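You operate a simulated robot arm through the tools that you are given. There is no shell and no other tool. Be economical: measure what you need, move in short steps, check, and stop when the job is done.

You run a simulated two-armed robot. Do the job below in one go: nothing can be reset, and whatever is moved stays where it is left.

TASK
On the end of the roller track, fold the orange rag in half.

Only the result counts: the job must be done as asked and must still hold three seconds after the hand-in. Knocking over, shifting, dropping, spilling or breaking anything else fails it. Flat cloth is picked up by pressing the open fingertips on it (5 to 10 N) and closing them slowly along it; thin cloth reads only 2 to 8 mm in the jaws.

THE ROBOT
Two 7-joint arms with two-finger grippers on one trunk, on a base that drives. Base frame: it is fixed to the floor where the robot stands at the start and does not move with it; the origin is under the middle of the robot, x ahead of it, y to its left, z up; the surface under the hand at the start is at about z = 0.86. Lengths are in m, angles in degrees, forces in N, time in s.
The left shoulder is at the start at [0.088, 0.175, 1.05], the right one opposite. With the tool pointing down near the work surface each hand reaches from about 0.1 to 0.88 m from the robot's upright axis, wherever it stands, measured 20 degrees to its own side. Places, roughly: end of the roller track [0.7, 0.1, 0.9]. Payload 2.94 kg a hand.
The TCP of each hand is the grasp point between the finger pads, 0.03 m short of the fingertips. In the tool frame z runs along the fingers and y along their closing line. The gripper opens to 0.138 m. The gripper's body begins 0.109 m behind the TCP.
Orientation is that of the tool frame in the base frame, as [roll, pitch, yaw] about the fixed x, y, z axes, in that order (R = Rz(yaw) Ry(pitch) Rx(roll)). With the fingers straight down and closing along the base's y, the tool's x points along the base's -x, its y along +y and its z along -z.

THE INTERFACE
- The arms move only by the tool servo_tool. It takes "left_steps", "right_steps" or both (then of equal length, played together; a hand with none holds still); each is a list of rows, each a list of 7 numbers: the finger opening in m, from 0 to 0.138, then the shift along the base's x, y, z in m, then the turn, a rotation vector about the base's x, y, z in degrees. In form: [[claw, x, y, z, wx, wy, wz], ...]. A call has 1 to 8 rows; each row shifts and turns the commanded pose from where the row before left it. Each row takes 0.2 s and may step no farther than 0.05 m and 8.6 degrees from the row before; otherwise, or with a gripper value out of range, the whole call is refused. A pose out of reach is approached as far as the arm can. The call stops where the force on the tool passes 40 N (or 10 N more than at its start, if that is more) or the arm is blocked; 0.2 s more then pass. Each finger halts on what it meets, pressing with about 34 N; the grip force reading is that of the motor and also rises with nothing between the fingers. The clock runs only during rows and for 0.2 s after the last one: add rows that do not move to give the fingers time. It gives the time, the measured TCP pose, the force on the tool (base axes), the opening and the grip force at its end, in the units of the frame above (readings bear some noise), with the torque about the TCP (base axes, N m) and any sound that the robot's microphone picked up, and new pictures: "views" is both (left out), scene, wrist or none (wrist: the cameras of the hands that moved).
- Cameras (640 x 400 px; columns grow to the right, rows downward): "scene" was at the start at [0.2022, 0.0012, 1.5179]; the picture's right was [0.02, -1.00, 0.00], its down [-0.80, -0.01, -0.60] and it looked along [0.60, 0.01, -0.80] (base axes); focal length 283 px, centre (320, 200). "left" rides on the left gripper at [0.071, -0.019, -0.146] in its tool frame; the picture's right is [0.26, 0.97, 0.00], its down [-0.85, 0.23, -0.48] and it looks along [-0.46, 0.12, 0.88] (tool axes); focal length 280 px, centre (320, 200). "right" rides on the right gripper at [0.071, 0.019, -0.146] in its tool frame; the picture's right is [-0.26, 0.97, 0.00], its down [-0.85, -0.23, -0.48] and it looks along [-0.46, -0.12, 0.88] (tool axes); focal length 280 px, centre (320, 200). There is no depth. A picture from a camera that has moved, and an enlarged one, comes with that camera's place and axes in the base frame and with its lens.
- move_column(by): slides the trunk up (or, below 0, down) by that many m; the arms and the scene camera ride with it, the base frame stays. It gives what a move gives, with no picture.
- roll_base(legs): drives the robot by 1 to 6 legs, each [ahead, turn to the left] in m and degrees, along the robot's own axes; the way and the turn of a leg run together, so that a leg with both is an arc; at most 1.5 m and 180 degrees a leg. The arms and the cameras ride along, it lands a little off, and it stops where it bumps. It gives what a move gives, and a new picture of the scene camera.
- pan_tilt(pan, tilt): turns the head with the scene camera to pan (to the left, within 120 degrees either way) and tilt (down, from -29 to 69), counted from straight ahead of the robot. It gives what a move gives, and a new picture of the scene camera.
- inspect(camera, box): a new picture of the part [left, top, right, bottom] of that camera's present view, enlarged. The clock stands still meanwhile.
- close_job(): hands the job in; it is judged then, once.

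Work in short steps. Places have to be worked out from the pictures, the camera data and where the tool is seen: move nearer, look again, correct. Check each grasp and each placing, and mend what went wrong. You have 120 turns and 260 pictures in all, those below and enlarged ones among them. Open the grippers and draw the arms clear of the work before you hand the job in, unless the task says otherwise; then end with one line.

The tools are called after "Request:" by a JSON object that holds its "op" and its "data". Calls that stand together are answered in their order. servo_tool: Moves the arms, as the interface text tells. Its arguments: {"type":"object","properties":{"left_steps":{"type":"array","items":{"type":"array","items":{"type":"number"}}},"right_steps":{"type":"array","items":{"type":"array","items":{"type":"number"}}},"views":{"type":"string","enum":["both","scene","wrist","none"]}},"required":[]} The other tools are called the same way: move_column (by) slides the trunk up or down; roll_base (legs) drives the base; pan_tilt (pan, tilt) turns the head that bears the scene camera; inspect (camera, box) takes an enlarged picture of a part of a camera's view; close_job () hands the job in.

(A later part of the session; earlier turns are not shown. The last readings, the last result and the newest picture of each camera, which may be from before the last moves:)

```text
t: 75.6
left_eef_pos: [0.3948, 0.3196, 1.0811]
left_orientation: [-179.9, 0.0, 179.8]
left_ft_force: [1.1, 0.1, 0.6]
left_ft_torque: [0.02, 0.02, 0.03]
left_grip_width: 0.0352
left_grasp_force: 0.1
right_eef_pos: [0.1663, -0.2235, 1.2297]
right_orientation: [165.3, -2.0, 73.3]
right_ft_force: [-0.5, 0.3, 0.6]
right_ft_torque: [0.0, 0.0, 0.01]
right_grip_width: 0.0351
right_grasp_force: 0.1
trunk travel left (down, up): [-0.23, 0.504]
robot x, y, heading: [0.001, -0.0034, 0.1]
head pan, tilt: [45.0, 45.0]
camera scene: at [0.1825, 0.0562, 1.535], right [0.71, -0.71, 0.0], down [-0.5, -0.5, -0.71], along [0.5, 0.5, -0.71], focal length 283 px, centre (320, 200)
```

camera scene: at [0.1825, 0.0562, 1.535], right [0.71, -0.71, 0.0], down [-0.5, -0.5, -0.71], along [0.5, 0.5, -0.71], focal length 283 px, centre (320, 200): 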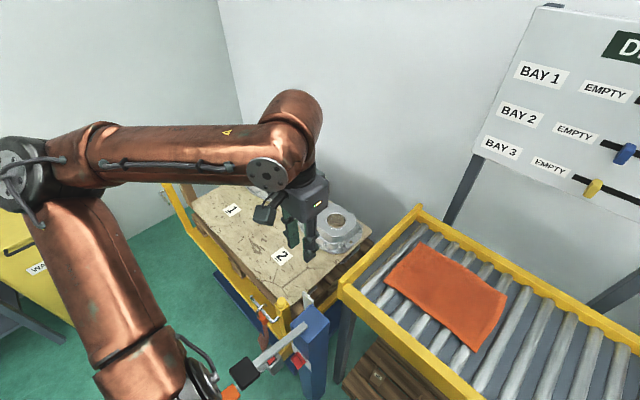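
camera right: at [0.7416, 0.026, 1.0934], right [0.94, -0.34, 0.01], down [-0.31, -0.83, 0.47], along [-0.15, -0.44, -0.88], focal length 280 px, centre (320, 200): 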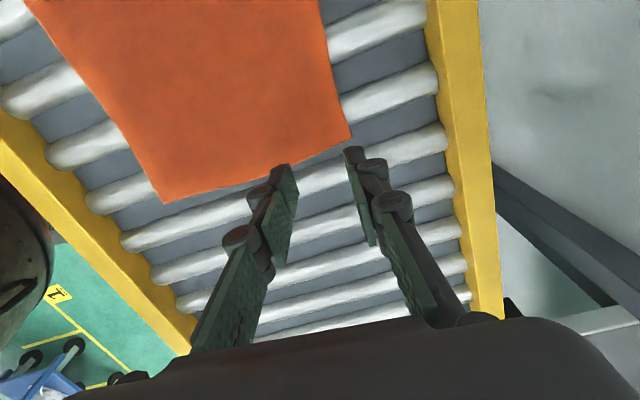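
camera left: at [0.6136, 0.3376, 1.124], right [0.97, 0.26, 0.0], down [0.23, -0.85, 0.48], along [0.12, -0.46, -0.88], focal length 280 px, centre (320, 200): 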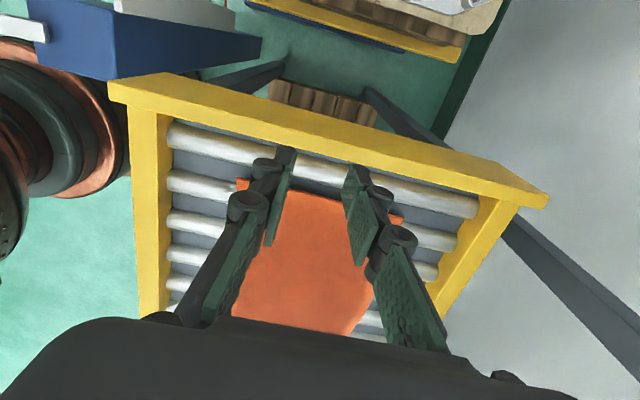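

Yaw 180 is reachable. I move forward and inward with this yaw first.

Request:
{"op": "servo_tool", "data": {"left_steps": [[0.035, 0.04, -0.01, 0, 0, 0, 0], [0.035, 0.04, -0.01, 0, 0, 0, 0], [0.035, 0.04, -0.02, 0, 0, 0, 0], [0.035, 0.04, -0.02, 0, 0, 0, 0], [0.035, 0.04, -0.02, 0, 0, 0, 0], [0.035, 0.03, -0.02, -0.02, 0, 0, 0], [0.035, 0.02, -0.02, -0.02, 0, 0, 0], [0.035, 0.01, 0, 0, 0, 0, 0]], "views": "none"}}

Request:
{"op": "servo_tool", "data": {"left_steps": [[0.035, 0.01, 0, 0, 0, 0, -8.4], [0.035, 0.01, 0, 0, 0, 0, -8.4], [0.035, 0, 0, 0, 0, 0, -8.4], [0.035, 0, 0, 0, 0, 0, -8.4], [0.035, 0, 0, 0, 0, 0, -8.4], [0.035, 0, 0, 0, 0, 0, -8.4], [0.035, 0, 0, 0, 0, 0, -8.4], [0.035, 0, 0, 0, 0, 0, -8.4]], "views": "none"}}

Request:
{"op": "pan_tilt", "data": {"pan": 1, "tilt": 53}}

```text
t: 77.4
left_eef_pos: [0.5923, 0.24, 1.0809]
left_orientation: [-180.0, 0.1, 179.8]
left_ft_force: [-0.2, 0.5, 0.5]
left_ft_torque: [0.02, -0.04, -0.01]
left_grip_width: 0.0351
left_grasp_force: 0.0
left hand out of reach, approached as far as the arm can: row 6, 7, 8
right_eef_pos: [0.1671, -0.2237, 1.2288]
right_orientation: [165.4, -2.0, 73.3]
right_ft_force: [-0.7, -0.3, 0.2]
right_ft_torque: [-0.01, 0.0, 0.01]
right_grip_width: 0.0352
right_grasp_force: 0.1
trunk travel left (down, up): [-0.23, 0.504]
robot x, y, heading: [-0.0022, -0.0027, 0.2]
head pan, tilt: [45.0, 45.0]
```

```text
t: 79.2
left_eef_pos: [0.6086, 0.2614, 1.0852]
left_orientation: [-179.9, 0.4, 115.5]
left_ft_force: [0.2, -0.3, 0.8]
left_ft_torque: [-0.03, -0.02, -0.01]
left_grip_width: 0.0352
left_grasp_force: 0.0
left hand out of reach, approached as far as the arm can: row 1, 2
right_eef_pos: [0.1656, -0.2242, 1.2292]
right_orientation: [165.4, -2.1, 73.3]
right_ft_force: [-0.1, -0.3, 0.3]
right_ft_torque: [-0.01, -0.02, -0.02]
right_grip_width: 0.035
right_grasp_force: 0.0
trunk travel left (down, up): [-0.23, 0.504]
robot x, y, heading: [0.0013, -0.0032, 0.0]
head pan, tilt: [45.0, 45.0]
```

```text
t: 80.3
left_eef_pos: [0.6094, 0.2618, 1.0846]
left_orientation: [-179.9, 0.3, 115.7]
left_ft_force: [0.5, -0.7, -0.4]
left_ft_torque: [-0.01, -0.01, -0.01]
left_grip_width: 0.0352
left_grasp_force: 0.0
right_eef_pos: [0.1672, -0.2236, 1.2288]
right_orientation: [165.3, -2.1, 73.3]
right_ft_force: [0.1, -0.3, 0.4]
right_ft_torque: [-0.01, 0.02, 0.02]
right_grip_width: 0.0354
right_grasp_force: 0.0
trunk travel left (down, up): [-0.23, 0.504]
robot x, y, heading: [0.0012, -0.0036, -0.1]
head pan, tilt: [1.0, 53.0]
camera scene: at [0.1994, 0.0001, 1.5241], right [0.02, -1.0, 0.0], down [-0.8, -0.02, -0.6], along [0.6, 0.01, -0.8], focal length 283 px, centre (320, 200)
```

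scene: 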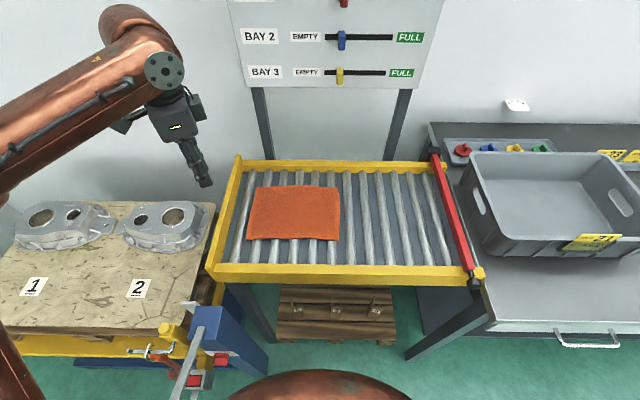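

The elbow is stuck in a "wing" posture. I try raising the hand high, moving inward there and coming down again.

Request:
{"op": "servo_tool", "data": {"left_steps": [[0.035, -0.03, -0.01, 0.04, 0, 0, 0], [0.035, -0.03, -0.02, 0.04, 0, 0, 0], [0.035, -0.03, -0.03, 0.04, 0, 0, 0], [0.035, -0.03, -0.04, 0.03, 0, 0, 0], [0.035, -0.02, -0.04, 0.02, 0, 0, 0], [0.035, 0, -0.03, 0, 0, 0, 0], [0.035, 0, -0.03, 0, 0, 0, 0], [0.035, 0, -0.02, 0, 0, 0, 0]], "views": "scene"}}

```text
refused: row 1 steps farther than a row can; nothing moved
```

Request:
{"op": "servo_tool", "data": {"left_steps": [[0.035, -0.03, -0.01, 0.03, 0, 0, 0], [0.035, -0.03, -0.02, 0.03, 0, 0, 0], [0.035, -0.03, -0.02, 0.03, 0, 0, 0], [0.035, -0.03, -0.03, 0.02, 0, 0, 0], [0.035, -0.02, -0.03, 0.02, 0, 0, 0], [0.035, 0, -0.03, 0.02, 0, 0, 0], [0.035, 0, -0.03, 0, 0, 0, 0], [0.035, 0, -0.03, 0, 0, 0, 0]], "views": "scene"}}

```text
t: 82.1
left_eef_pos: [0.4217, 0.158, 1.2194]
left_orientation: [-179.8, 0.1, 115.7]
left_ft_force: [0.1, 0.3, -0.4]
left_ft_torque: [0.0, -0.02, 0.02]
left_grip_width: 0.0351
left_grasp_force: 0.0
left hand out of reach, approached as far as the arm can: row 4, 5, 6, 7, 8
right_eef_pos: [0.1654, -0.224, 1.2296]
right_orientation: [165.4, -2.1, 73.2]
right_ft_force: [-0.1, -0.9, 1.2]
right_ft_torque: [-0.03, -0.02, 0.01]
right_grip_width: 0.0349
right_grasp_force: 0.1
trunk travel left (down, up): [-0.23, 0.504]
robot x, y, heading: [0.0027, -0.0025, -0.3]
head pan, tilt: [1.0, 53.0]
camera scene: at [0.199, 0.0002, 1.5242], right [0.02, -1.0, 0.0], down [-0.8, -0.02, -0.6], along [0.6, 0.01, -0.8], focal length 283 px, centre (320, 200)
```

scene: 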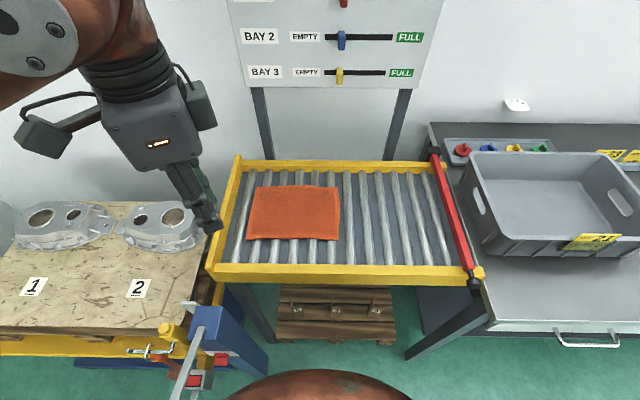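

I try the right arm instead, which may be in a better posture: fingers straight down, moving forward over the near right of the track.

Request:
{"op": "servo_tool", "data": {"right_steps": [[0.035, 0.03, 0, 0, 0, 7.3, 0], [0.035, 0.04, 0, 0, 0, 7.3, 0], [0.035, 0.04, 0, -0.01, 2.3, 0, 8], [0.035, 0.04, 0, -0.02, 0, 0, 8], [0.035, 0.04, 0, -0.02, 0, 0, 0], [0.035, 0.04, 0, -0.02, 0, 0, 0], [0.035, 0.04, 0, -0.02, 0, 0, 0], [0.035, 0.04, 0, -0.02, 0, 0, 0]], "views": "none"}}

Request:
{"op": "servo_tool", "data": {"right_steps": [[0.035, 0.03, 0.015, -0.02, 0, 0, 0], [0.035, 0.03, 0.015, -0.02, 0, 0, 0], [0.035, 0.03, 0.015, -0.02, 0, 0, 0], [0.035, 0.03, 0.015, -0.02, 0, 0, 0], [0.035, 0.02, 0.015, -0.01, 0, 0, 0], [0.035, 0, 0, 0, 0, 0, 0]], "views": "scene"}}

```text
t: 83.9
left_eef_pos: [0.4215, 0.1583, 1.2192]
left_orientation: [-179.8, 0.2, 115.7]
left_ft_force: [0.0, 0.2, -1.1]
left_ft_torque: [-0.02, 0.03, 0.01]
left_grip_width: 0.0349
left_grasp_force: 0.1
right_eef_pos: [0.4753, -0.2223, 1.1179]
right_orientation: [-179.9, -0.2, 89.3]
right_ft_force: [0.5, -0.5, 0.1]
right_ft_torque: [0.0, 0.02, -0.03]
right_grip_width: 0.0353
right_grasp_force: 0.1
trunk travel left (down, up): [-0.23, 0.504]
robot x, y, heading: [0.0005, -0.006, 0.1]
head pan, tilt: [1.0, 53.0]
```

```text
t: 85.3
left_eef_pos: [0.422, 0.1567, 1.2206]
left_orientation: [-179.8, 0.2, 115.6]
left_ft_force: [-0.6, -0.1, -0.7]
left_ft_torque: [-0.01, -0.04, -0.03]
left_grip_width: 0.0349
left_grasp_force: 0.1
right_eef_pos: [0.6148, -0.147, 1.026]
right_orientation: [179.9, -0.1, 89.2]
right_ft_force: [0.5, -1.0, 0.8]
right_ft_torque: [-0.01, 0.0, -0.01]
right_grip_width: 0.0351
right_grasp_force: 0.1
trunk travel left (down, up): [-0.23, 0.504]
robot x, y, heading: [0.0001, -0.0026, 0.1]
head pan, tilt: [1.0, 53.0]
camera scene: at [0.1991, -0.0004, 1.5242], right [0.02, -1.0, 0.0], down [-0.8, -0.02, -0.6], along [0.6, 0.01, -0.8], focal length 283 px, centre (320, 200)
```

scene: 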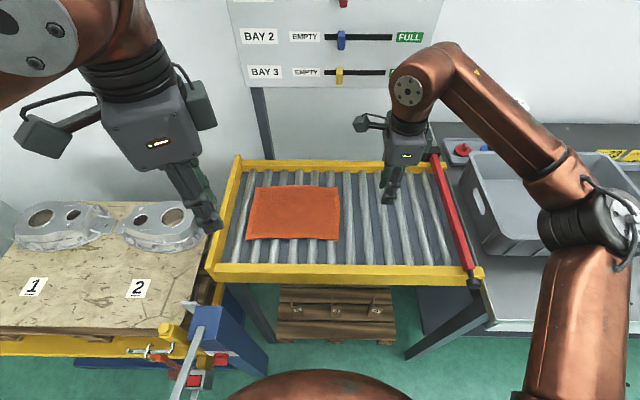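

The right arm is in a good posture, so it will do the work alone. I draw the left hand back for balance and bring the right above the far-right corner, slowly.

Request:
{"op": "servo_tool", "data": {"right_steps": [[0.035, 0.015, 0.02, -0.01, 0, 0, 0.8], [0.035, 0.015, 0.02, -0.01, 0, 0, 0], [0.035, 0.015, 0.02, -0.01, 0, 0, 0], [0.035, 0.015, 0.02, -0.01, 0, 0, 0], [0.035, 0.015, 0.02, -0.02, 0, 0, 0], [0.035, 0.015, 0.02, -0.02, 0, 0, 0], [0.035, 0.01, 0.003, -0.02, 0, 0, 0], [0.035, 0, 0, 0, 0, 0, 0]], "left_steps": [[0.035, -0.02, 0.03, 0, 0, 0, 0], [0.035, -0.02, 0.03, 0, 0, 0, 0], [0.035, -0.02, 0.03, 0, 0, 0, 0], [0.035, -0.02, 0.03, 0, 0, 0, 0], [0.035, -0.02, 0.03, 0, 0, 0, 0], [0.035, 0, 0, 0, 0, 0, 0], [0.035, 0, 0, 0, 0, 0, 0], [0.035, 0, 0, 0, 0, 0, 0]]}}

Request:
{"op": "inspect", "data": {"camera": "scene", "box": [230, 150, 350, 250]}}

```text
t: 87.1
left_eef_pos: [0.3219, 0.3086, 1.2203]
left_orientation: [-180.0, 0.2, 115.5]
left_ft_force: [0.4, 0.2, -0.5]
left_ft_torque: [0.02, 0.0, 0.04]
left_grip_width: 0.0351
left_grasp_force: 0.2
right_eef_pos: [0.714, -0.0219, 0.9286]
right_orientation: [180.0, 0.0, 90.0]
right_ft_force: [0.4, 0.8, 0.2]
right_ft_torque: [-0.01, -0.03, -0.01]
right_grip_width: 0.035
right_grasp_force: 0.0
trunk travel left (down, up): [-0.23, 0.504]
robot x, y, heading: [0.0005, -0.0, 0.4]
head pan, tilt: [1.0, 53.0]
camera scene: at [0.1992, 0.0004, 1.5242], right [0.02, -1.0, 0.0], down [-0.8, -0.02, -0.6], along [0.6, 0.01, -0.8], focal length 283 px, centre (320, 200)
camera right: at [0.7333, 0.0483, 1.0758], right [0.97, -0.26, 0.0], down [-0.23, -0.85, 0.47], along [-0.12, -0.46, -0.88], focal length 280 px, centre (320, 200)
camera left: at [0.2734, 0.3657, 1.3662], right [0.76, 0.65, 0.0], down [0.57, -0.66, 0.48], along [0.31, -0.36, -0.88], focal length 280 px, centre (320, 200)
```

scene: 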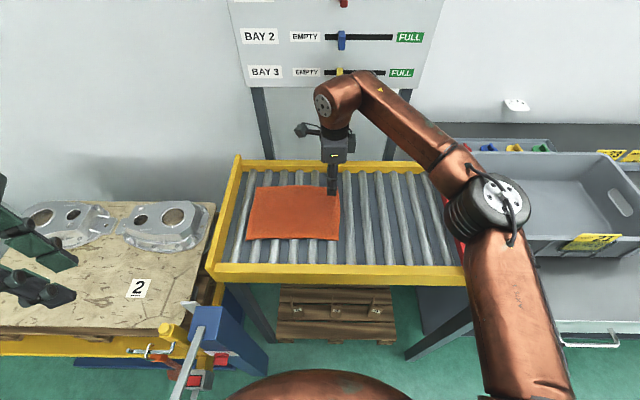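
right: 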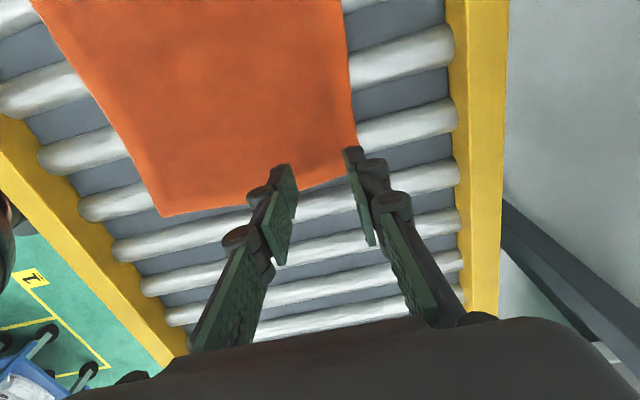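
left: 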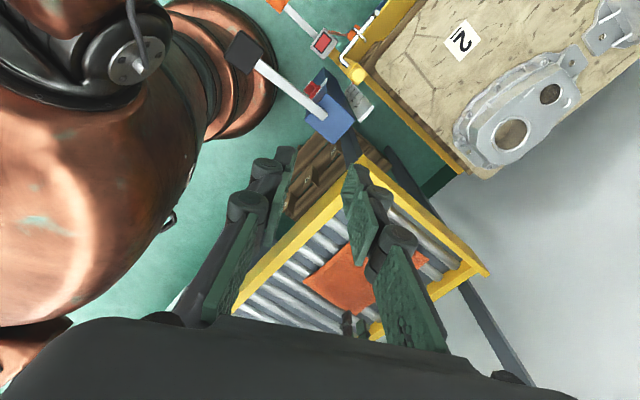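

```text
4.00 times, centred on (290, 200) of scene
camera zoom: at [0.1992, 0.0004, 1.5242], right [0.02, -1.0, 0.0], down [-0.8, -0.02, -0.6], along [0.6, 0.01, -0.8], focal length 1133 px, centre (440, 200)
```

zoom: 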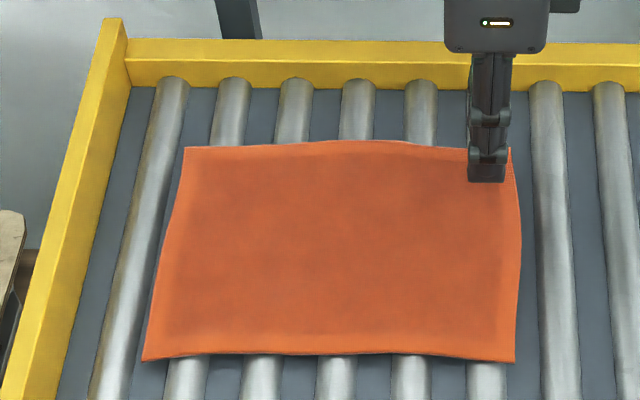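

Stable, and lined up on the roller just inside the corner. I descend carefully toward contact.

Request:
{"op": "servo_tool", "data": {"right_steps": [[0.035, 0.001, 0, -0.01, 0, 0, 0], [0.035, 0, 0, -0.01, 0, 0, 0], [0.035, 0, 0, -0.005, 0, 0, 0], [0.035, 0, 0, -0.003, 0, 0, 0], [0.035, 0, 0, 0, 0, 0, 0]], "views": "wrist"}}

```text
t: 88.3
left_eef_pos: [0.3223, 0.3098, 1.2212]
left_orientation: [-179.9, 0.2, 115.5]
left_ft_force: [0.3, 0.0, -0.1]
left_ft_torque: [-0.02, 0.01, 0.02]
left_grip_width: 0.0351
left_grasp_force: 0.0
right_eef_pos: [0.7157, -0.024, 0.9005]
right_orientation: [179.8, -0.1, 90.2]
right_ft_force: [-0.1, -0.3, 0.2]
right_ft_torque: [-0.01, 0.0, 0.02]
right_grip_width: 0.0349
right_grasp_force: 0.0
trunk travel left (down, up): [-0.23, 0.504]
robot x, y, heading: [0.0012, -0.0019, 0.1]
head pan, tilt: [1.0, 53.0]
camera right: at [0.7341, 0.0469, 1.0479], right [0.97, -0.26, 0.0], down [-0.23, -0.85, 0.47], along [-0.12, -0.46, -0.88], focal length 280 px, centre (320, 200)
```

right: 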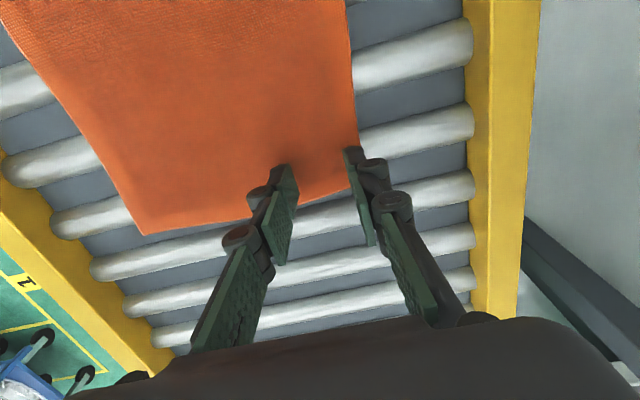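

Not touching yet (tips at z≈0.870). I lower further in small steps.

Request:
{"op": "servo_tool", "data": {"right_steps": [[0.035, 0, 0, -0.003, 0, 0, 0], [0.035, 0, 0, -0.003, 0, 0, 0], [0.035, 0, 0, -0.002, 0, 0, 0], [0.035, 0, 0, 0, 0, 0, 0]], "views": "none"}}

```text
t: 89.3
left_eef_pos: [0.3213, 0.3077, 1.2205]
left_orientation: [-179.8, 0.2, 115.6]
left_ft_force: [-0.2, -0.4, 0.2]
left_ft_torque: [0.03, -0.03, 0.03]
left_grip_width: 0.0349
left_grasp_force: 0.1
right_eef_pos: [0.7161, -0.0236, 0.8948]
right_orientation: [179.9, -0.2, 90.2]
right_ft_force: [0.3, 0.1, 1.1]
right_ft_torque: [-0.03, 0.03, 0.03]
right_grip_width: 0.035
right_grasp_force: 0.0
trunk travel left (down, up): [-0.23, 0.504]
robot x, y, heading: [0.0028, -0.004, -0.0]
head pan, tilt: [1.0, 53.0]
```

Possible first touch (1 N). I go a little further.

Request:
{"op": "servo_tool", "data": {"right_steps": [[0.035, 0, 0, -0.002, 0, 0, 0], [0.035, 0, 0, -0.002, 0, 0, 0], [0.035, 0, 0, 0, 0, 0, 0]], "views": "none"}}

```text
t: 90.1
left_eef_pos: [0.3207, 0.3086, 1.2208]
left_orientation: [-179.9, 0.2, 115.5]
left_ft_force: [0.0, 0.0, 0.1]
left_ft_torque: [-0.03, 0.02, -0.01]
left_grip_width: 0.0349
left_grasp_force: 0.0
right_eef_pos: [0.7143, -0.0235, 0.8915]
right_orientation: [179.8, -0.1, 90.0]
right_ft_force: [1.0, -0.6, 15.5]
right_ft_torque: [0.0, -0.1, 0.05]
right_grip_width: 0.0362
right_grasp_force: 0.4
trunk travel left (down, up): [-0.23, 0.504]
robot x, y, heading: [-0.0006, -0.0029, -0.0]
head pan, tilt: [1.0, 53.0]
```

15 N is a bit firm. I ease up 1 mm and close slowly along the cloth.

Request:
{"op": "servo_tool", "data": {"right_steps": [[0.035, 0, 0, -0.001, 0, 0, 0], [0.035, 0, 0, 0.0022, 0, 0, 0]], "views": "none"}}

```text
t: 90.7
left_eef_pos: [0.3211, 0.3091, 1.2204]
left_orientation: [-179.9, 0.2, 115.6]
left_ft_force: [-0.4, 0.5, -1.0]
left_ft_torque: [-0.01, 0.01, -0.02]
left_grip_width: 0.0349
left_grasp_force: 0.0
right_eef_pos: [0.7145, -0.0235, 0.892]
right_orientation: [179.9, -0.1, 90.1]
right_ft_force: [0.6, -1.4, 15.7]
right_ft_torque: [-0.02, 0.01, -0.02]
right_grip_width: 0.036
right_grasp_force: 0.5
trunk travel left (down, up): [-0.23, 0.504]
robot x, y, heading: [0.0009, 0.0034, -0.0]
head pan, tilt: [1.0, 53.0]
```

Request:
{"op": "servo_tool", "data": {"right_steps": [[0.035, 0, 0, 0.001, 0, 0, 0], [0.031, 0, 0, 0, 0, 0, 0], [0.027, 0, 0, 0, 0, 0, 0], [0.023, 0, 0, 0, 0, 0, 0], [0.019, 0, 0, 0, 0, 0, 0], [0.015, 0, 0, 0, 0, 0, 0], [0.012, 0, 0, 0, 0, 0, 0], [0.012, 0, 0, 0, 0, 0, 0]], "views": "wrist"}}

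```text
t: 92.5
left_eef_pos: [0.3213, 0.3089, 1.2196]
left_orientation: [-179.9, 0.2, 115.7]
left_ft_force: [0.0, 0.5, 0.5]
left_ft_torque: [-0.02, 0.01, 0.0]
left_grip_width: 0.0352
left_grasp_force: 0.1
right_eef_pos: [0.7168, -0.024, 0.8913]
right_orientation: [179.9, -0.1, 90.1]
right_ft_force: [0.0, 0.0, 4.4]
right_ft_torque: [-0.02, 0.02, 0.0]
right_grip_width: 0.0123
right_grasp_force: 0.0
trunk travel left (down, up): [-0.23, 0.504]
robot x, y, heading: [0.001, -0.0043, 0.2]
head pan, tilt: [1.0, 53.0]
camera right: at [0.7346, 0.0467, 1.0387], right [0.97, -0.26, 0.0], down [-0.23, -0.85, 0.47], along [-0.12, -0.46, -0.88], focal length 280 px, centre (320, 200)
```

right: 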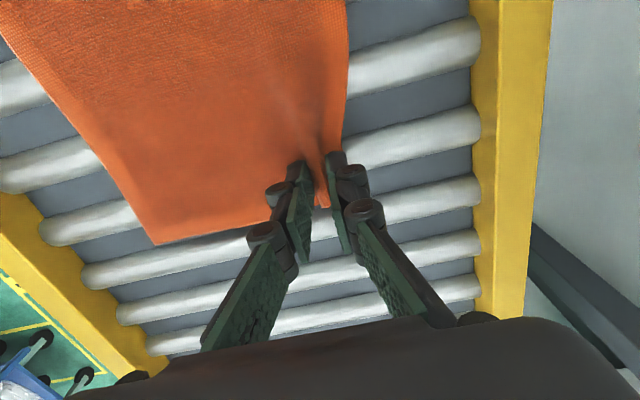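

The cloth is bunching up into a ridge between the fingers, and the edge moved in with the outer finger. I close fully.

Request:
{"op": "servo_tool", "data": {"right_steps": [[0.009, 0, 0, 0, 0, 0, 0], [0.006, 0, 0, 0, 0, 0, 0], [0.003, 0, 0, 0, 0, 0, 0], [0, 0, 0, 0, 0, 0, 0], [0, 0, 0, 0, 0, 0, 0]], "views": "wrist"}}

```text
t: 93.7
left_eef_pos: [0.3221, 0.3092, 1.2195]
left_orientation: [-180.0, 0.2, 115.7]
left_ft_force: [-0.1, 0.8, 0.0]
left_ft_torque: [0.0, 0.0, -0.02]
left_grip_width: 0.0351
left_grasp_force: 0.0
right_eef_pos: [0.7167, -0.0246, 0.8919]
right_orientation: [179.9, -0.1, 90.1]
right_ft_force: [-0.6, 0.1, 0.9]
right_ft_torque: [0.02, -0.06, 0.01]
right_grip_width: 0.0054
right_grasp_force: 33.6
trunk travel left (down, up): [-0.23, 0.504]
robot x, y, heading: [-0.0009, -0.0011, 0.2]
head pan, tilt: [1.0, 53.0]
camera right: at [0.7348, 0.0468, 1.0388], right [0.97, -0.26, 0.0], down [-0.23, -0.85, 0.47], along [-0.12, -0.46, -0.88], focal length 280 px, centre (320, 200)
```

right: 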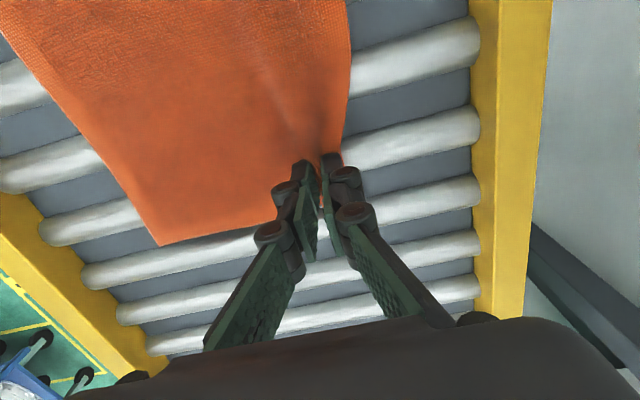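

Grip width 5.4 mm: the cloth is held. I carry the corner along an arc about the fold line (x≈0.653) while tilting the fingers forward; first the lifting half.

Request:
{"op": "servo_tool", "data": {"right_steps": [[0, -0.006, 0, 0.016, 0, -3, 0], [0, -0.006, 0, 0.016, 0, -3, 0], [0, -0.013, 0, 0.011, 0, -3, 0], [0, -0.013, 0, 0.011, 0, -3, 0], [0, -0.0175, 0, 0.004, 0, -3, 0], [0, -0.0175, 0, 0.004, 0, -3, 0], [0, 0, 0, 0, 0, 0, 0]]}}

Request:
{"op": "inspect", "data": {"camera": "scene", "box": [230, 140, 370, 250]}}

```text
t: 95.3
left_eef_pos: [0.3228, 0.3087, 1.2195]
left_orientation: [-179.9, 0.2, 115.6]
left_ft_force: [0.2, 0.7, 0.3]
left_ft_torque: [0.01, 0.02, -0.01]
left_grip_width: 0.0351
left_grasp_force: 0.2
right_eef_pos: [0.6442, -0.0251, 0.9529]
right_orientation: [161.8, -0.2, 90.2]
right_ft_force: [0.2, -0.1, 0.5]
right_ft_torque: [0.01, -0.05, 0.02]
right_grip_width: 0.0046
right_grasp_force: 33.3
trunk travel left (down, up): [-0.23, 0.504]
robot x, y, heading: [0.0011, -0.0007, -0.0]
head pan, tilt: [1.0, 53.0]
camera scene: at [0.1998, 0.0004, 1.524], right [0.02, -1.0, 0.0], down [-0.8, -0.02, -0.6], along [0.6, 0.01, -0.8], focal length 283 px, centre (320, 200)
camera right: at [0.6163, 0.0462, 1.0975], right [0.92, -0.26, 0.3], down [-0.37, -0.85, 0.38], along [0.16, -0.46, -0.88], focal length 280 px, centre (320, 200)
```

scene: 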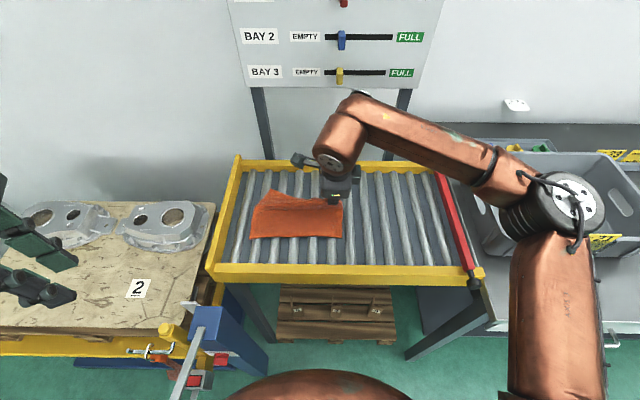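
right: 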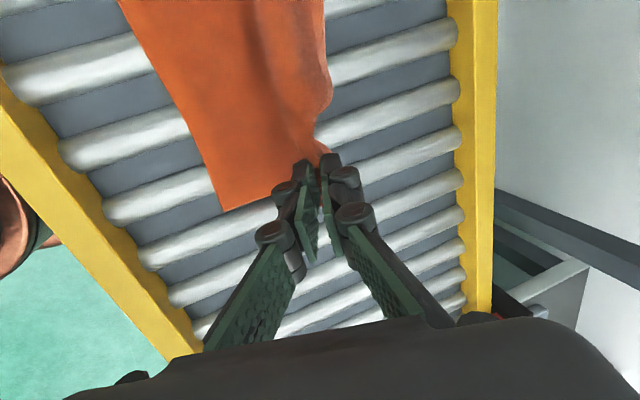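

```text
3.64 times, centred on (300, 195) of scene
camera zoom: at [0.1998, 0.0004, 1.524], right [0.02, -1.0, 0.0], down [-0.8, -0.02, -0.6], along [0.6, 0.01, -0.8], focal length 1030 px, centre (393, 218)
```

zoom: 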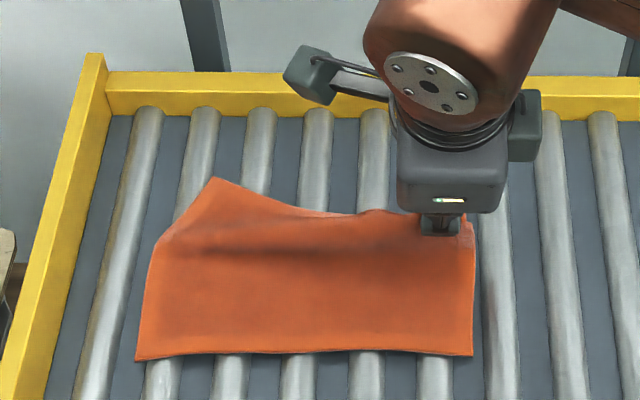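

The whole far edge follows nicely; the cloth is fairly stiff. I continue the arc and lay the corner down near the near edge.

Request:
{"op": "servo_tool", "data": {"right_steps": [[0, -0.017, 0, -0.005, 0, -3, 0], [0, -0.017, 0, -0.005, 0, -3, 0], [0, -0.0135, 0, -0.011, 0, -3, 0], [0, -0.0135, 0, -0.011, 0, -3, 0], [0, -0.005, 0, -0.013, 0, -2.5, 0], [0, -0.005, 0, -0.01, 0, -2.5, 0], [0, 0, 0, 0, 0, 0, 0]]}}

Request:
{"op": "inspect", "data": {"camera": "scene", "box": [230, 140, 370, 250]}}

```text
t: 96.9
left_eef_pos: [0.3218, 0.308, 1.2208]
left_orientation: [-179.9, 0.3, 115.6]
left_ft_force: [0.4, 0.4, -0.3]
left_ft_torque: [-0.04, -0.03, 0.02]
left_grip_width: 0.0352
left_grasp_force: 0.1
right_eef_pos: [0.5712, -0.024, 0.899]
right_orientation: [144.9, -0.1, 90.1]
right_ft_force: [0.8, 1.0, 0.1]
right_ft_torque: [0.01, -0.02, 0.01]
right_grip_width: 0.0046
right_grasp_force: 33.6
trunk travel left (down, up): [-0.23, 0.504]
robot x, y, heading: [0.0032, -0.0001, 0.1]
head pan, tilt: [1.0, 53.0]
camera scene: at [0.1994, 0.0003, 1.5241], right [0.02, -1.0, 0.0], down [-0.8, -0.02, -0.6], along [0.6, 0.01, -0.8], focal length 283 px, centre (320, 200)
camera right: at [0.5034, 0.0462, 1.0303], right [0.79, -0.26, 0.55], down [-0.46, -0.85, 0.26], along [0.4, -0.46, -0.79], focal length 280 px, centre (320, 200)
```

scene: 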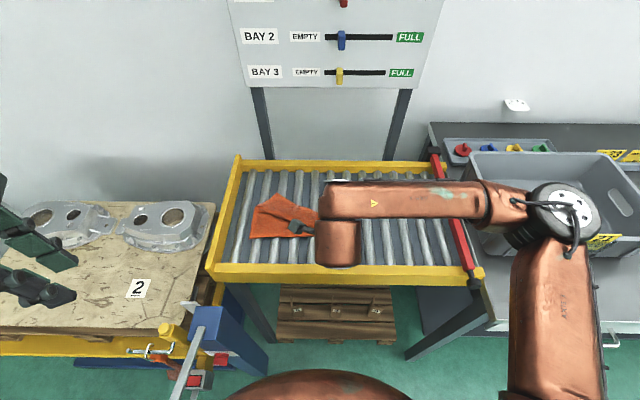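
right: 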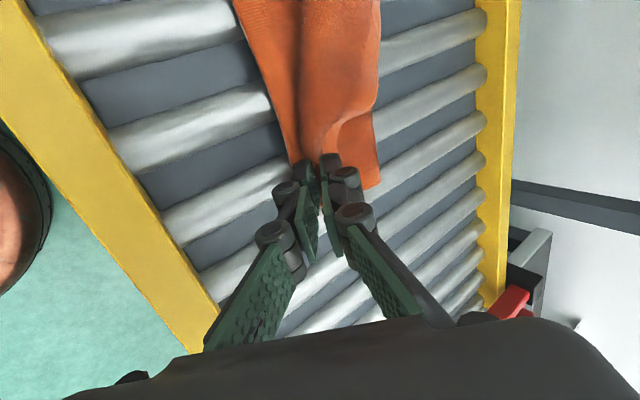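

```text
3.64 times, centred on (300, 195) of scene
camera zoom: at [0.1994, 0.0003, 1.5241], right [0.02, -1.0, 0.0], down [-0.8, -0.02, -0.6], along [0.6, 0.01, -0.8], focal length 1030 px, centre (393, 218)
```

zoom: 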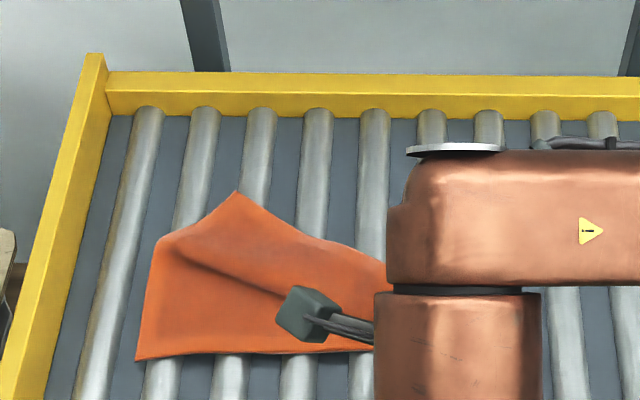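

I lower the last few millimetres, then open and back off along the finger axis.

Request:
{"op": "servo_tool", "data": {"right_steps": [[0, 0, 0, -0.004, 0, 0, 0], [0, 0, 0, -0.003, 0, 0, 0], [0, 0, 0, 0, 0, 0, 0], [0.012, 0, 0, 0, 0, 0, 0], [0.025, 0, 0, 0, 0, 0, 0], [0.03, -0.006, 0, 0.008, 0, 0, 0], [0.03, -0.017, 0, 0.025, 0, 0, 0], [0.03, -0.017, 0, 0.025, 0, 0, 0]], "views": "none"}}

Request:
{"op": "servo_tool", "data": {"right_steps": [[0.03, -0.017, -0.02, 0.025, 0, 0, 0], [0.03, -0.01, -0.03, 0.02, 0, 0, 0], [0.03, 0, -0.04, 0.01, 0, 0, 0], [0.03, 0, -0.04, 0, 0, 0, 0], [0.03, 0, -0.04, 0, 0, 0, 0], [0.03, 0, 0, 0, 0, 0, 0]], "views": "both"}}

Request:
{"op": "inspect", "data": {"camera": "scene", "box": [230, 140, 370, 250]}}

```text
t: 98.7
left_eef_pos: [0.3213, 0.3089, 1.2209]
left_orientation: [-179.9, 0.1, 115.6]
left_ft_force: [0.3, 0.5, 0.4]
left_ft_torque: [-0.01, -0.01, 0.0]
left_grip_width: 0.0352
left_grasp_force: 0.0
right_eef_pos: [0.5324, -0.0237, 0.9505]
right_orientation: [144.9, 0.0, 90.1]
right_ft_force: [0.3, 0.1, 0.0]
right_ft_torque: [0.0, -0.03, 0.01]
right_grip_width: 0.03
right_grasp_force: 0.1
trunk travel left (down, up): [-0.23, 0.504]
robot x, y, heading: [0.0017, -0.0041, 0.1]
head pan, tilt: [1.0, 53.0]
```

```text
t: 100.1
left_eef_pos: [0.3224, 0.3106, 1.2196]
left_orientation: [-179.8, 0.2, 115.6]
left_ft_force: [0.2, -0.4, 0.0]
left_ft_torque: [-0.04, -0.01, 0.0]
left_grip_width: 0.035
left_grasp_force: 0.1
right_eef_pos: [0.5032, -0.1938, 1.0046]
right_orientation: [144.8, 0.0, 90.3]
right_ft_force: [-0.4, 0.1, 0.0]
right_ft_torque: [-0.02, 0.03, -0.04]
right_grip_width: 0.0299
right_grasp_force: 0.0
trunk travel left (down, up): [-0.23, 0.504]
robot x, y, heading: [-0.0012, -0.0023, -0.1]
head pan, tilt: [1.0, 53.0]
camera scene: at [0.1999, 0.0014, 1.524], right [0.02, -1.0, 0.0], down [-0.8, -0.02, -0.6], along [0.6, 0.01, -0.8], focal length 283 px, centre (320, 200)
camera right: at [0.4351, -0.1224, 1.1366], right [0.79, -0.26, 0.55], down [-0.46, -0.85, 0.26], along [0.4, -0.46, -0.79], focal length 280 px, centre (320, 200)
```

scene: 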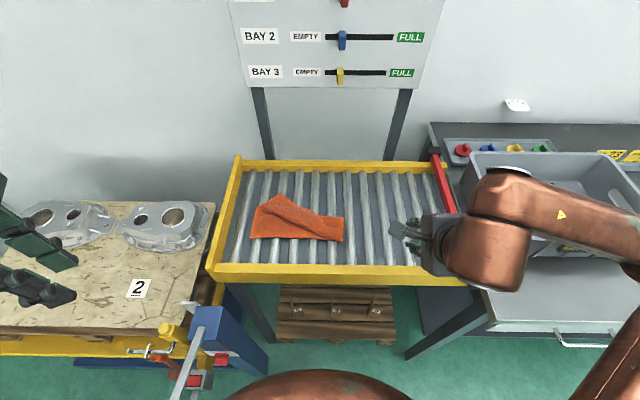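
right: 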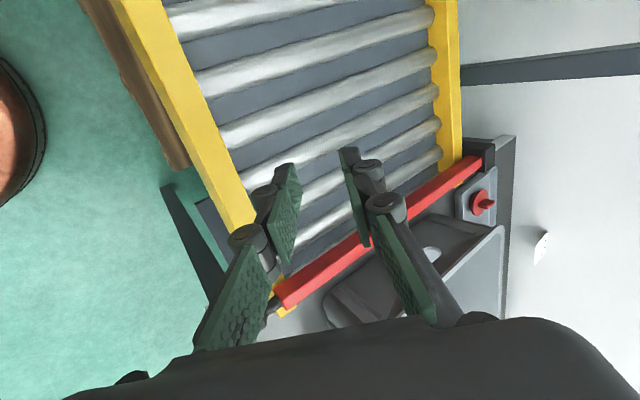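

```text
3.64 times, centred on (300, 195) of scene
camera zoom: at [0.1999, 0.0014, 1.524], right [0.02, -1.0, 0.0], down [-0.8, -0.02, -0.6], along [0.6, 0.01, -0.8], focal length 1030 px, centre (393, 218)
```

zoom: 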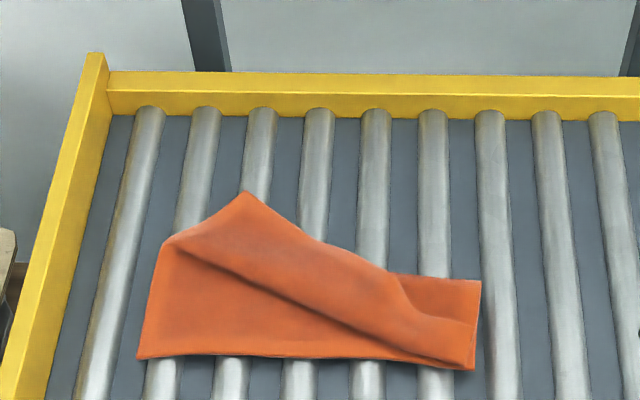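

The right half lies folded well. Now the far-left corner, which sits at roughly (0.71, 0.13). I turn the hand straight down again and move over the rag for a close look.

Request:
{"op": "servo_tool", "data": {"right_steps": [[0.035, 0.01, 0.03, 0.01, 0, 7, 0], [0.035, 0.02, 0.04, 0.01, 0, 7, 0], [0.035, 0.02, 0.04, 0.01, 0, 7, 0], [0.035, 0.02, 0.04, 0.01, 0, 7, 0], [0.035, 0.02, 0.04, 0.01, 0, 7, 0], [0.035, 0.02, 0.04, 0, 0, 0, 0], [0.035, 0.02, 0.04, 0, 0, 0, 0], [0.035, 0.01, 0.03, 0, 0, 0, 0]], "views": "none"}}

Request:
{"op": "servo_tool", "data": {"right_steps": [[0.035, 0.015, 0.03, 0, 0, 0, 0], [0.035, 0.015, 0.03, 0, 0, 0, 0], [0.035, 0.01, 0.01, 0, 0, 0, 0], [0.035, 0, 0, 0, 0, 0, 0]], "views": "both"}}

```text
t: 101.9
left_eef_pos: [0.3215, 0.3108, 1.2202]
left_orientation: [-179.8, 0.3, 115.6]
left_ft_force: [0.1, -0.1, -0.1]
left_ft_torque: [0.0, 0.02, -0.02]
left_grip_width: 0.035
left_grasp_force: 0.1
right_eef_pos: [0.6444, 0.1069, 1.0583]
right_orientation: [179.9, 0.0, 90.1]
right_ft_force: [-0.2, 0.3, -0.6]
right_ft_torque: [-0.05, -0.01, 0.01]
right_grip_width: 0.035
right_grasp_force: 0.1
trunk travel left (down, up): [-0.23, 0.504]
robot x, y, heading: [0.0001, -0.0006, 0.0]
head pan, tilt: [1.0, 53.0]
```

```text
t: 102.9
left_eef_pos: [0.322, 0.3108, 1.2198]
left_orientation: [-179.8, 0.4, 115.6]
left_ft_force: [0.4, 0.4, 0.3]
left_ft_torque: [-0.05, -0.03, 0.02]
left_grip_width: 0.035
left_grasp_force: 0.0
right_eef_pos: [0.6687, 0.1661, 1.0554]
right_orientation: [179.8, -0.1, 90.1]
right_ft_force: [-0.4, -0.2, 0.0]
right_ft_torque: [-0.02, -0.03, 0.01]
right_grip_width: 0.0351
right_grasp_force: 0.0
right hand out of reach, approached as far as the arm can: row 2, 3
trunk travel left (down, up): [-0.23, 0.504]
robot x, y, heading: [-0.0012, 0.0014, 0.1]
head pan, tilt: [1.0, 53.0]
camera scene: at [0.1995, 0.0024, 1.5241], right [0.02, -1.0, 0.0], down [-0.8, -0.02, -0.6], along [0.6, 0.01, -0.8], focal length 283 px, centre (320, 200)
camera right: at [0.6868, 0.2357, 1.2014], right [0.97, -0.26, 0.0], down [-0.23, -0.85, 0.47], along [-0.12, -0.46, -0.88], focal length 280 px, centre (320, 200)
```

scene: 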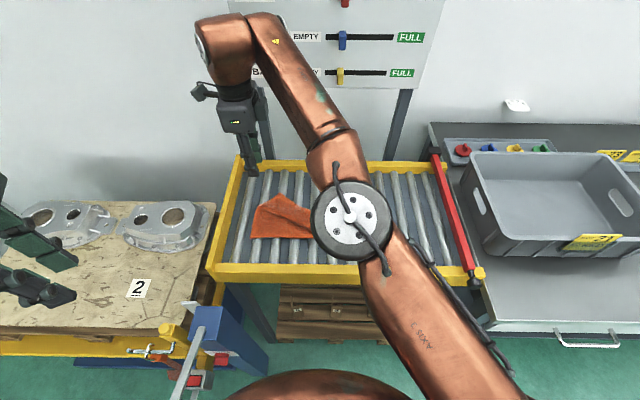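
right: 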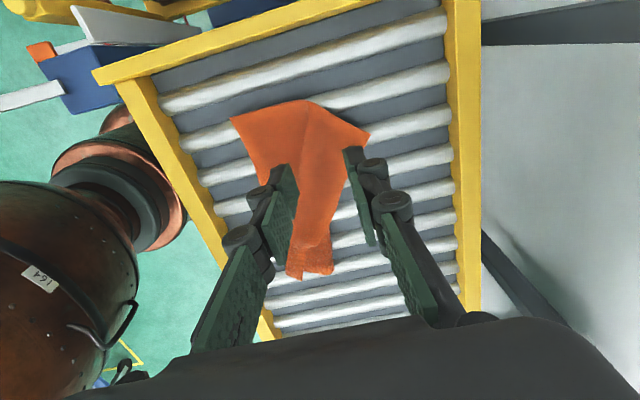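

Request:
{"op": "inspect", "data": {"camera": "right", "box": [210, 70, 400, 190]}}

```text
3.33 times, centred on (305, 130) of right
camera zoom: at [0.6868, 0.2357, 1.2014], right [0.97, -0.26, 0.0], down [-0.23, -0.85, 0.47], along [-0.12, -0.46, -0.88], focal length 935 px, centre (370, 433)
```

zoom: 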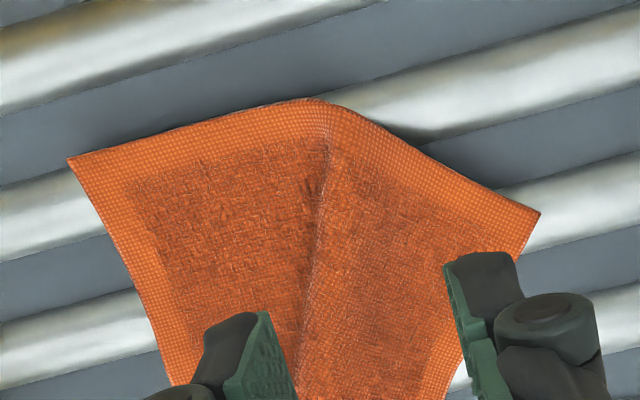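

The corner lies at about (0.718, 0.132), over the third roller, pointing along +x. Its target is near (0.56, 0.20), so I first test above the rag whether the right hand reaches the laying-down spot.

Request:
{"op": "servo_tool", "data": {"right_steps": [[0.03, -0.03, 0.01, -0.02, 0, 0, 0], [0.03, -0.03, 0.01, -0.02, 0, 0, 0], [0.03, -0.03, 0.005, -0.02, 0, 0, 0], [0.03, 0, 0, 0, 0, 0, 0]], "views": "scene"}}

```text
t: 103.9
left_eef_pos: [0.3215, 0.3094, 1.2198]
left_orientation: [-179.8, 0.3, 115.6]
left_ft_force: [0.6, -0.3, -0.4]
left_ft_torque: [0.0, 0.02, -0.01]
left_grip_width: 0.035
left_grasp_force: 0.0
right_eef_pos: [0.5795, 0.1894, 0.9951]
right_orientation: [179.8, -0.1, 90.0]
right_ft_force: [-0.4, -0.1, -0.1]
right_ft_torque: [-0.02, 0.03, -0.06]
right_grip_width: 0.0301
right_grasp_force: 0.1
trunk travel left (down, up): [-0.23, 0.504]
robot x, y, heading: [0.0011, -0.0044, 0.1]
head pan, tilt: [1.0, 53.0]
camera scene: at [0.1997, 0.0014, 1.5241], right [0.02, -1.0, 0.0], down [-0.8, -0.02, -0.6], along [0.6, 0.01, -0.8], focal length 283 px, centre (320, 200)
```

scene: 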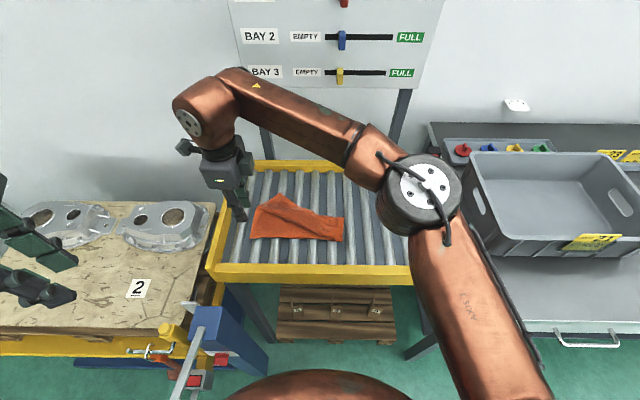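

Reachable. Now I go above the corner at (0.700, 0.131) and lower.

Request:
{"op": "servo_tool", "data": {"right_steps": [[0.03, 0.025, -0.012, 0, 0, 0, 0], [0.03, 0.025, -0.012, 0, 0, 0, 0], [0.03, 0.025, -0.012, 0, 0, 0, 0], [0.03, 0.025, -0.012, -0.02, 0, 0, 0], [0.03, 0.02, -0.01, -0.02, 0, 0, 0], [0.03, 0, 0, -0.02, 0, 0, 0], [0.03, 0, 0, -0.005, 0, 0, 0], [0.03, 0, 0, 0, 0, 0, 0]]}}

Request:
{"op": "inspect", "data": {"camera": "scene", "box": [230, 140, 350, 250]}}

```text
t: 105.7
left_eef_pos: [0.3223, 0.3089, 1.22]
left_orientation: [-179.9, 0.2, 115.6]
left_ft_force: [-0.9, 0.7, -0.2]
left_ft_torque: [-0.04, -0.01, 0.0]
left_grip_width: 0.035
left_grasp_force: 0.1
right_eef_pos: [0.7001, 0.1319, 0.9261]
right_orientation: [180.0, -0.2, 90.0]
right_ft_force: [0.1, -0.4, 1.0]
right_ft_torque: [0.01, 0.0, 0.04]
right_grip_width: 0.0299
right_grasp_force: 0.2
trunk travel left (down, up): [-0.23, 0.504]
robot x, y, heading: [0.0003, 0.0034, 0.1]
head pan, tilt: [1.0, 53.0]
camera scene: at [0.1996, 0.0008, 1.5241], right [0.02, -1.0, 0.0], down [-0.8, -0.02, -0.6], along [0.6, 0.01, -0.8], focal length 283 px, centre (320, 200)
camera right: at [0.718, 0.2015, 1.074], right [0.97, -0.26, 0.0], down [-0.23, -0.85, 0.47], along [-0.12, -0.46, -0.88], focal length 280 px, centre (320, 200)
```

scene: 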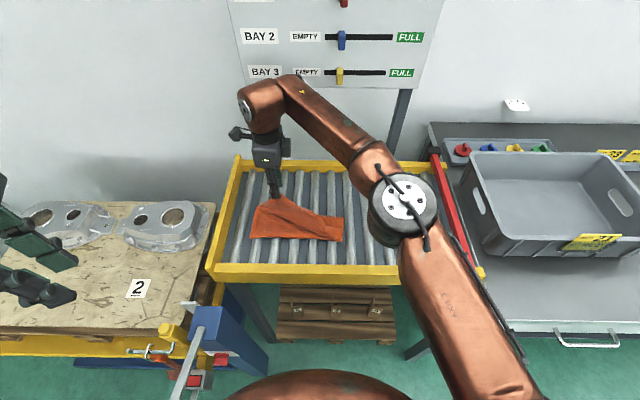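
right: 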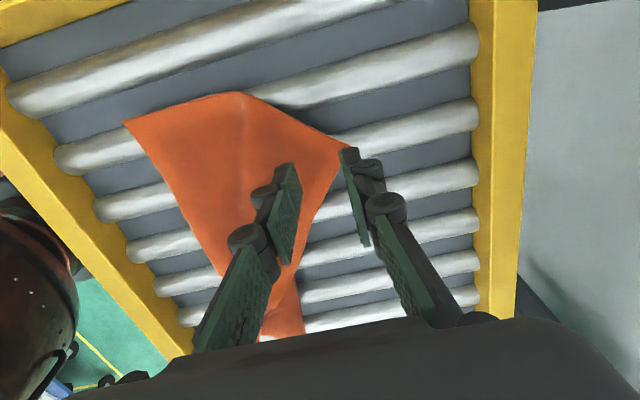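

```text
3.64 times, centred on (290, 195) of scene
camera zoom: at [0.1996, 0.0008, 1.5241], right [0.02, -1.0, 0.0], down [-0.8, -0.02, -0.6], along [0.6, 0.01, -0.8], focal length 1030 px, centre (429, 218)
```

zoom: 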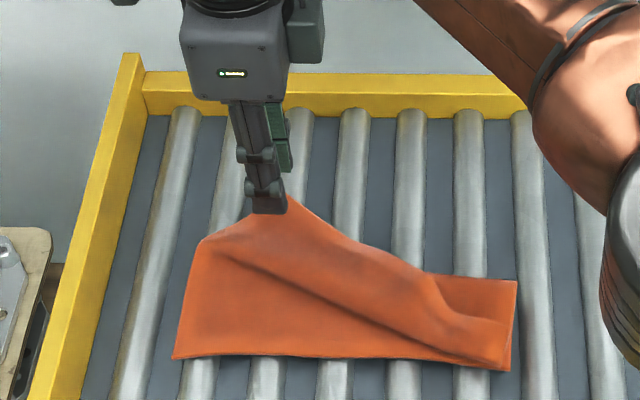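

The corner tip is at about (0.720, 0.127). I nudge the hand and descend to near contact.

Request:
{"op": "servo_tool", "data": {"right_steps": [[0.03, 0.003, -0.005, 0, 0, 0, 0], [0.03, 0, 0, -0.01, 0, 0, 0], [0.03, 0, 0, -0.01, 0, 0, 0], [0.03, 0, 0, -0.007, 0, 0, 0], [0.03, 0, 0, -0.003, 0, 0, 0], [0.03, 0, 0, 0, 0, 0, 0]], "views": "wrist"}}

```text
t: 107.1
left_eef_pos: [0.3224, 0.3083, 1.2198]
left_orientation: [-179.9, 0.2, 115.6]
left_ft_force: [0.2, 0.5, 0.1]
left_ft_torque: [-0.03, 0.0, 0.01]
left_grip_width: 0.0351
left_grasp_force: 0.0
right_eef_pos: [0.7012, 0.1251, 0.8985]
right_orientation: [180.0, -0.1, 90.1]
right_ft_force: [-0.1, -0.1, 0.3]
right_ft_torque: [0.02, 0.04, -0.03]
right_grip_width: 0.0298
right_grasp_force: 0.0
trunk travel left (down, up): [-0.23, 0.504]
robot x, y, heading: [0.0003, -0.0064, 0.1]
head pan, tilt: [1.0, 53.0]
camera right: at [0.7201, 0.1963, 1.045], right [0.97, -0.26, 0.0], down [-0.23, -0.85, 0.47], along [-0.12, -0.46, -0.88], focal length 280 px, centre (320, 200)
```

right: 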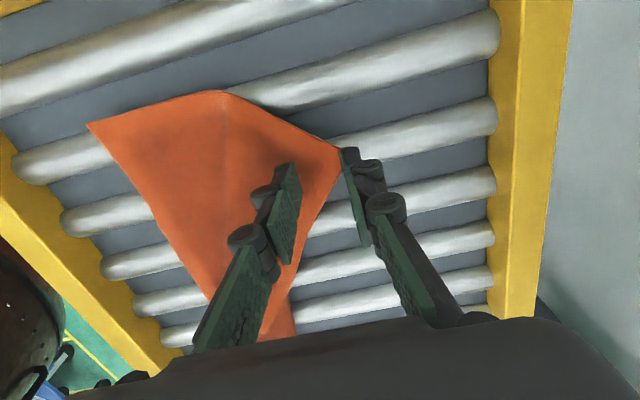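

The corner is just at the outer finger's inner edge. I shift 6 mm back and 5 mm left, and probe down.

Request:
{"op": "servo_tool", "data": {"right_steps": [[0.03, -0.007, 0.006, 0, 0, 0, 0], [0.03, 0, 0, -0.003, 0, 0, 0], [0.03, 0, 0, -0.002, 0, 0, 0], [0.03, 0, 0, -0.002, 0, 0, 0], [0.03, 0, 0, 0, 0, 0, 0]], "views": "wrist"}}

```text
t: 108.3
left_eef_pos: [0.3209, 0.3096, 1.2199]
left_orientation: [-179.9, 0.3, 115.5]
left_ft_force: [0.4, -0.3, 0.2]
left_ft_torque: [-0.03, -0.03, 0.0]
left_grip_width: 0.0349
left_grasp_force: 0.0
right_eef_pos: [0.6961, 0.1318, 0.8923]
right_orientation: [179.8, -0.2, 90.0]
right_ft_force: [0.5, -0.1, 9.6]
right_ft_torque: [-0.04, 0.03, 0.0]
right_grip_width: 0.0297
right_grasp_force: 0.0
trunk travel left (down, up): [-0.23, 0.504]
robot x, y, heading: [0.0007, -0.005, 0.1]
head pan, tilt: [1.0, 53.0]
camera right: at [0.7135, 0.2021, 1.0395], right [0.97, -0.26, 0.0], down [-0.23, -0.85, 0.47], along [-0.12, -0.46, -0.88], focal length 280 px, centre (320, 200)
```

right: 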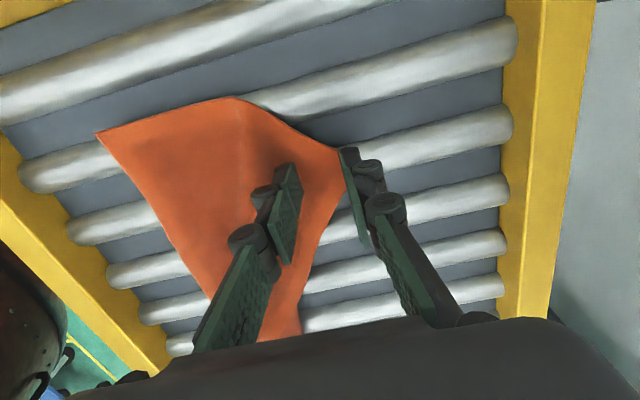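

Contact at 9.6 N with the corner under the outer finger. I close slowly.

Request:
{"op": "servo_tool", "data": {"right_steps": [[0.026, 0, 0, 0, 0, 0, 0], [0.022, 0, 0, 0, 0, 0, 0], [0.018, 0, 0, 0, 0, 0, 0], [0.014, 0, 0, 0, 0, 0, 0], [0.01, 0, 0, 0, 0, 0, 0], [0.006, 0, 0, 0, 0, 0, 0], [0.002, 0, 0, 0, 0, 0, 0], [0, 0, 0, 0, 0, 0, 0]], "views": "wrist"}}

```text
t: 110.1
left_eef_pos: [0.3221, 0.309, 1.2216]
left_orientation: [-179.8, 0.2, 115.6]
left_ft_force: [0.0, 0.1, 0.2]
left_ft_torque: [-0.01, -0.04, 0.0]
left_grip_width: 0.0348
left_grasp_force: 0.0
right_eef_pos: [0.6949, 0.1318, 0.8917]
right_orientation: [179.9, -0.1, 90.1]
right_ft_force: [0.8, -0.2, 2.4]
right_ft_torque: [-0.02, 0.01, 0.01]
right_grip_width: 0.0037
right_grasp_force: 32.9
trunk travel left (down, up): [-0.23, 0.504]
robot x, y, heading: [0.0027, -0.0016, -0.1]
head pan, tilt: [1.0, 53.0]
camera right: at [0.7137, 0.2023, 1.038], right [0.97, -0.26, 0.0], down [-0.23, -0.85, 0.47], along [-0.12, -0.46, -0.88], focal length 280 px, centre (320, 200)
```

right: 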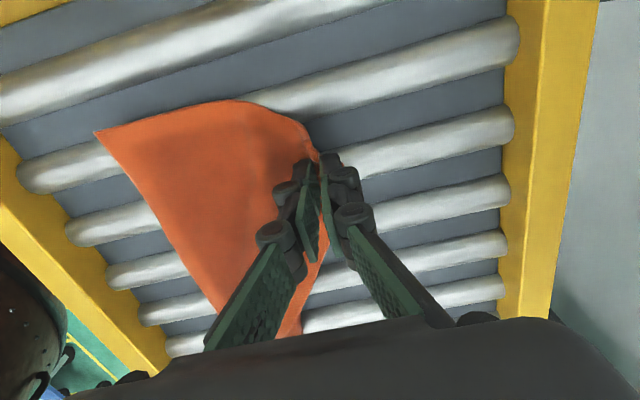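

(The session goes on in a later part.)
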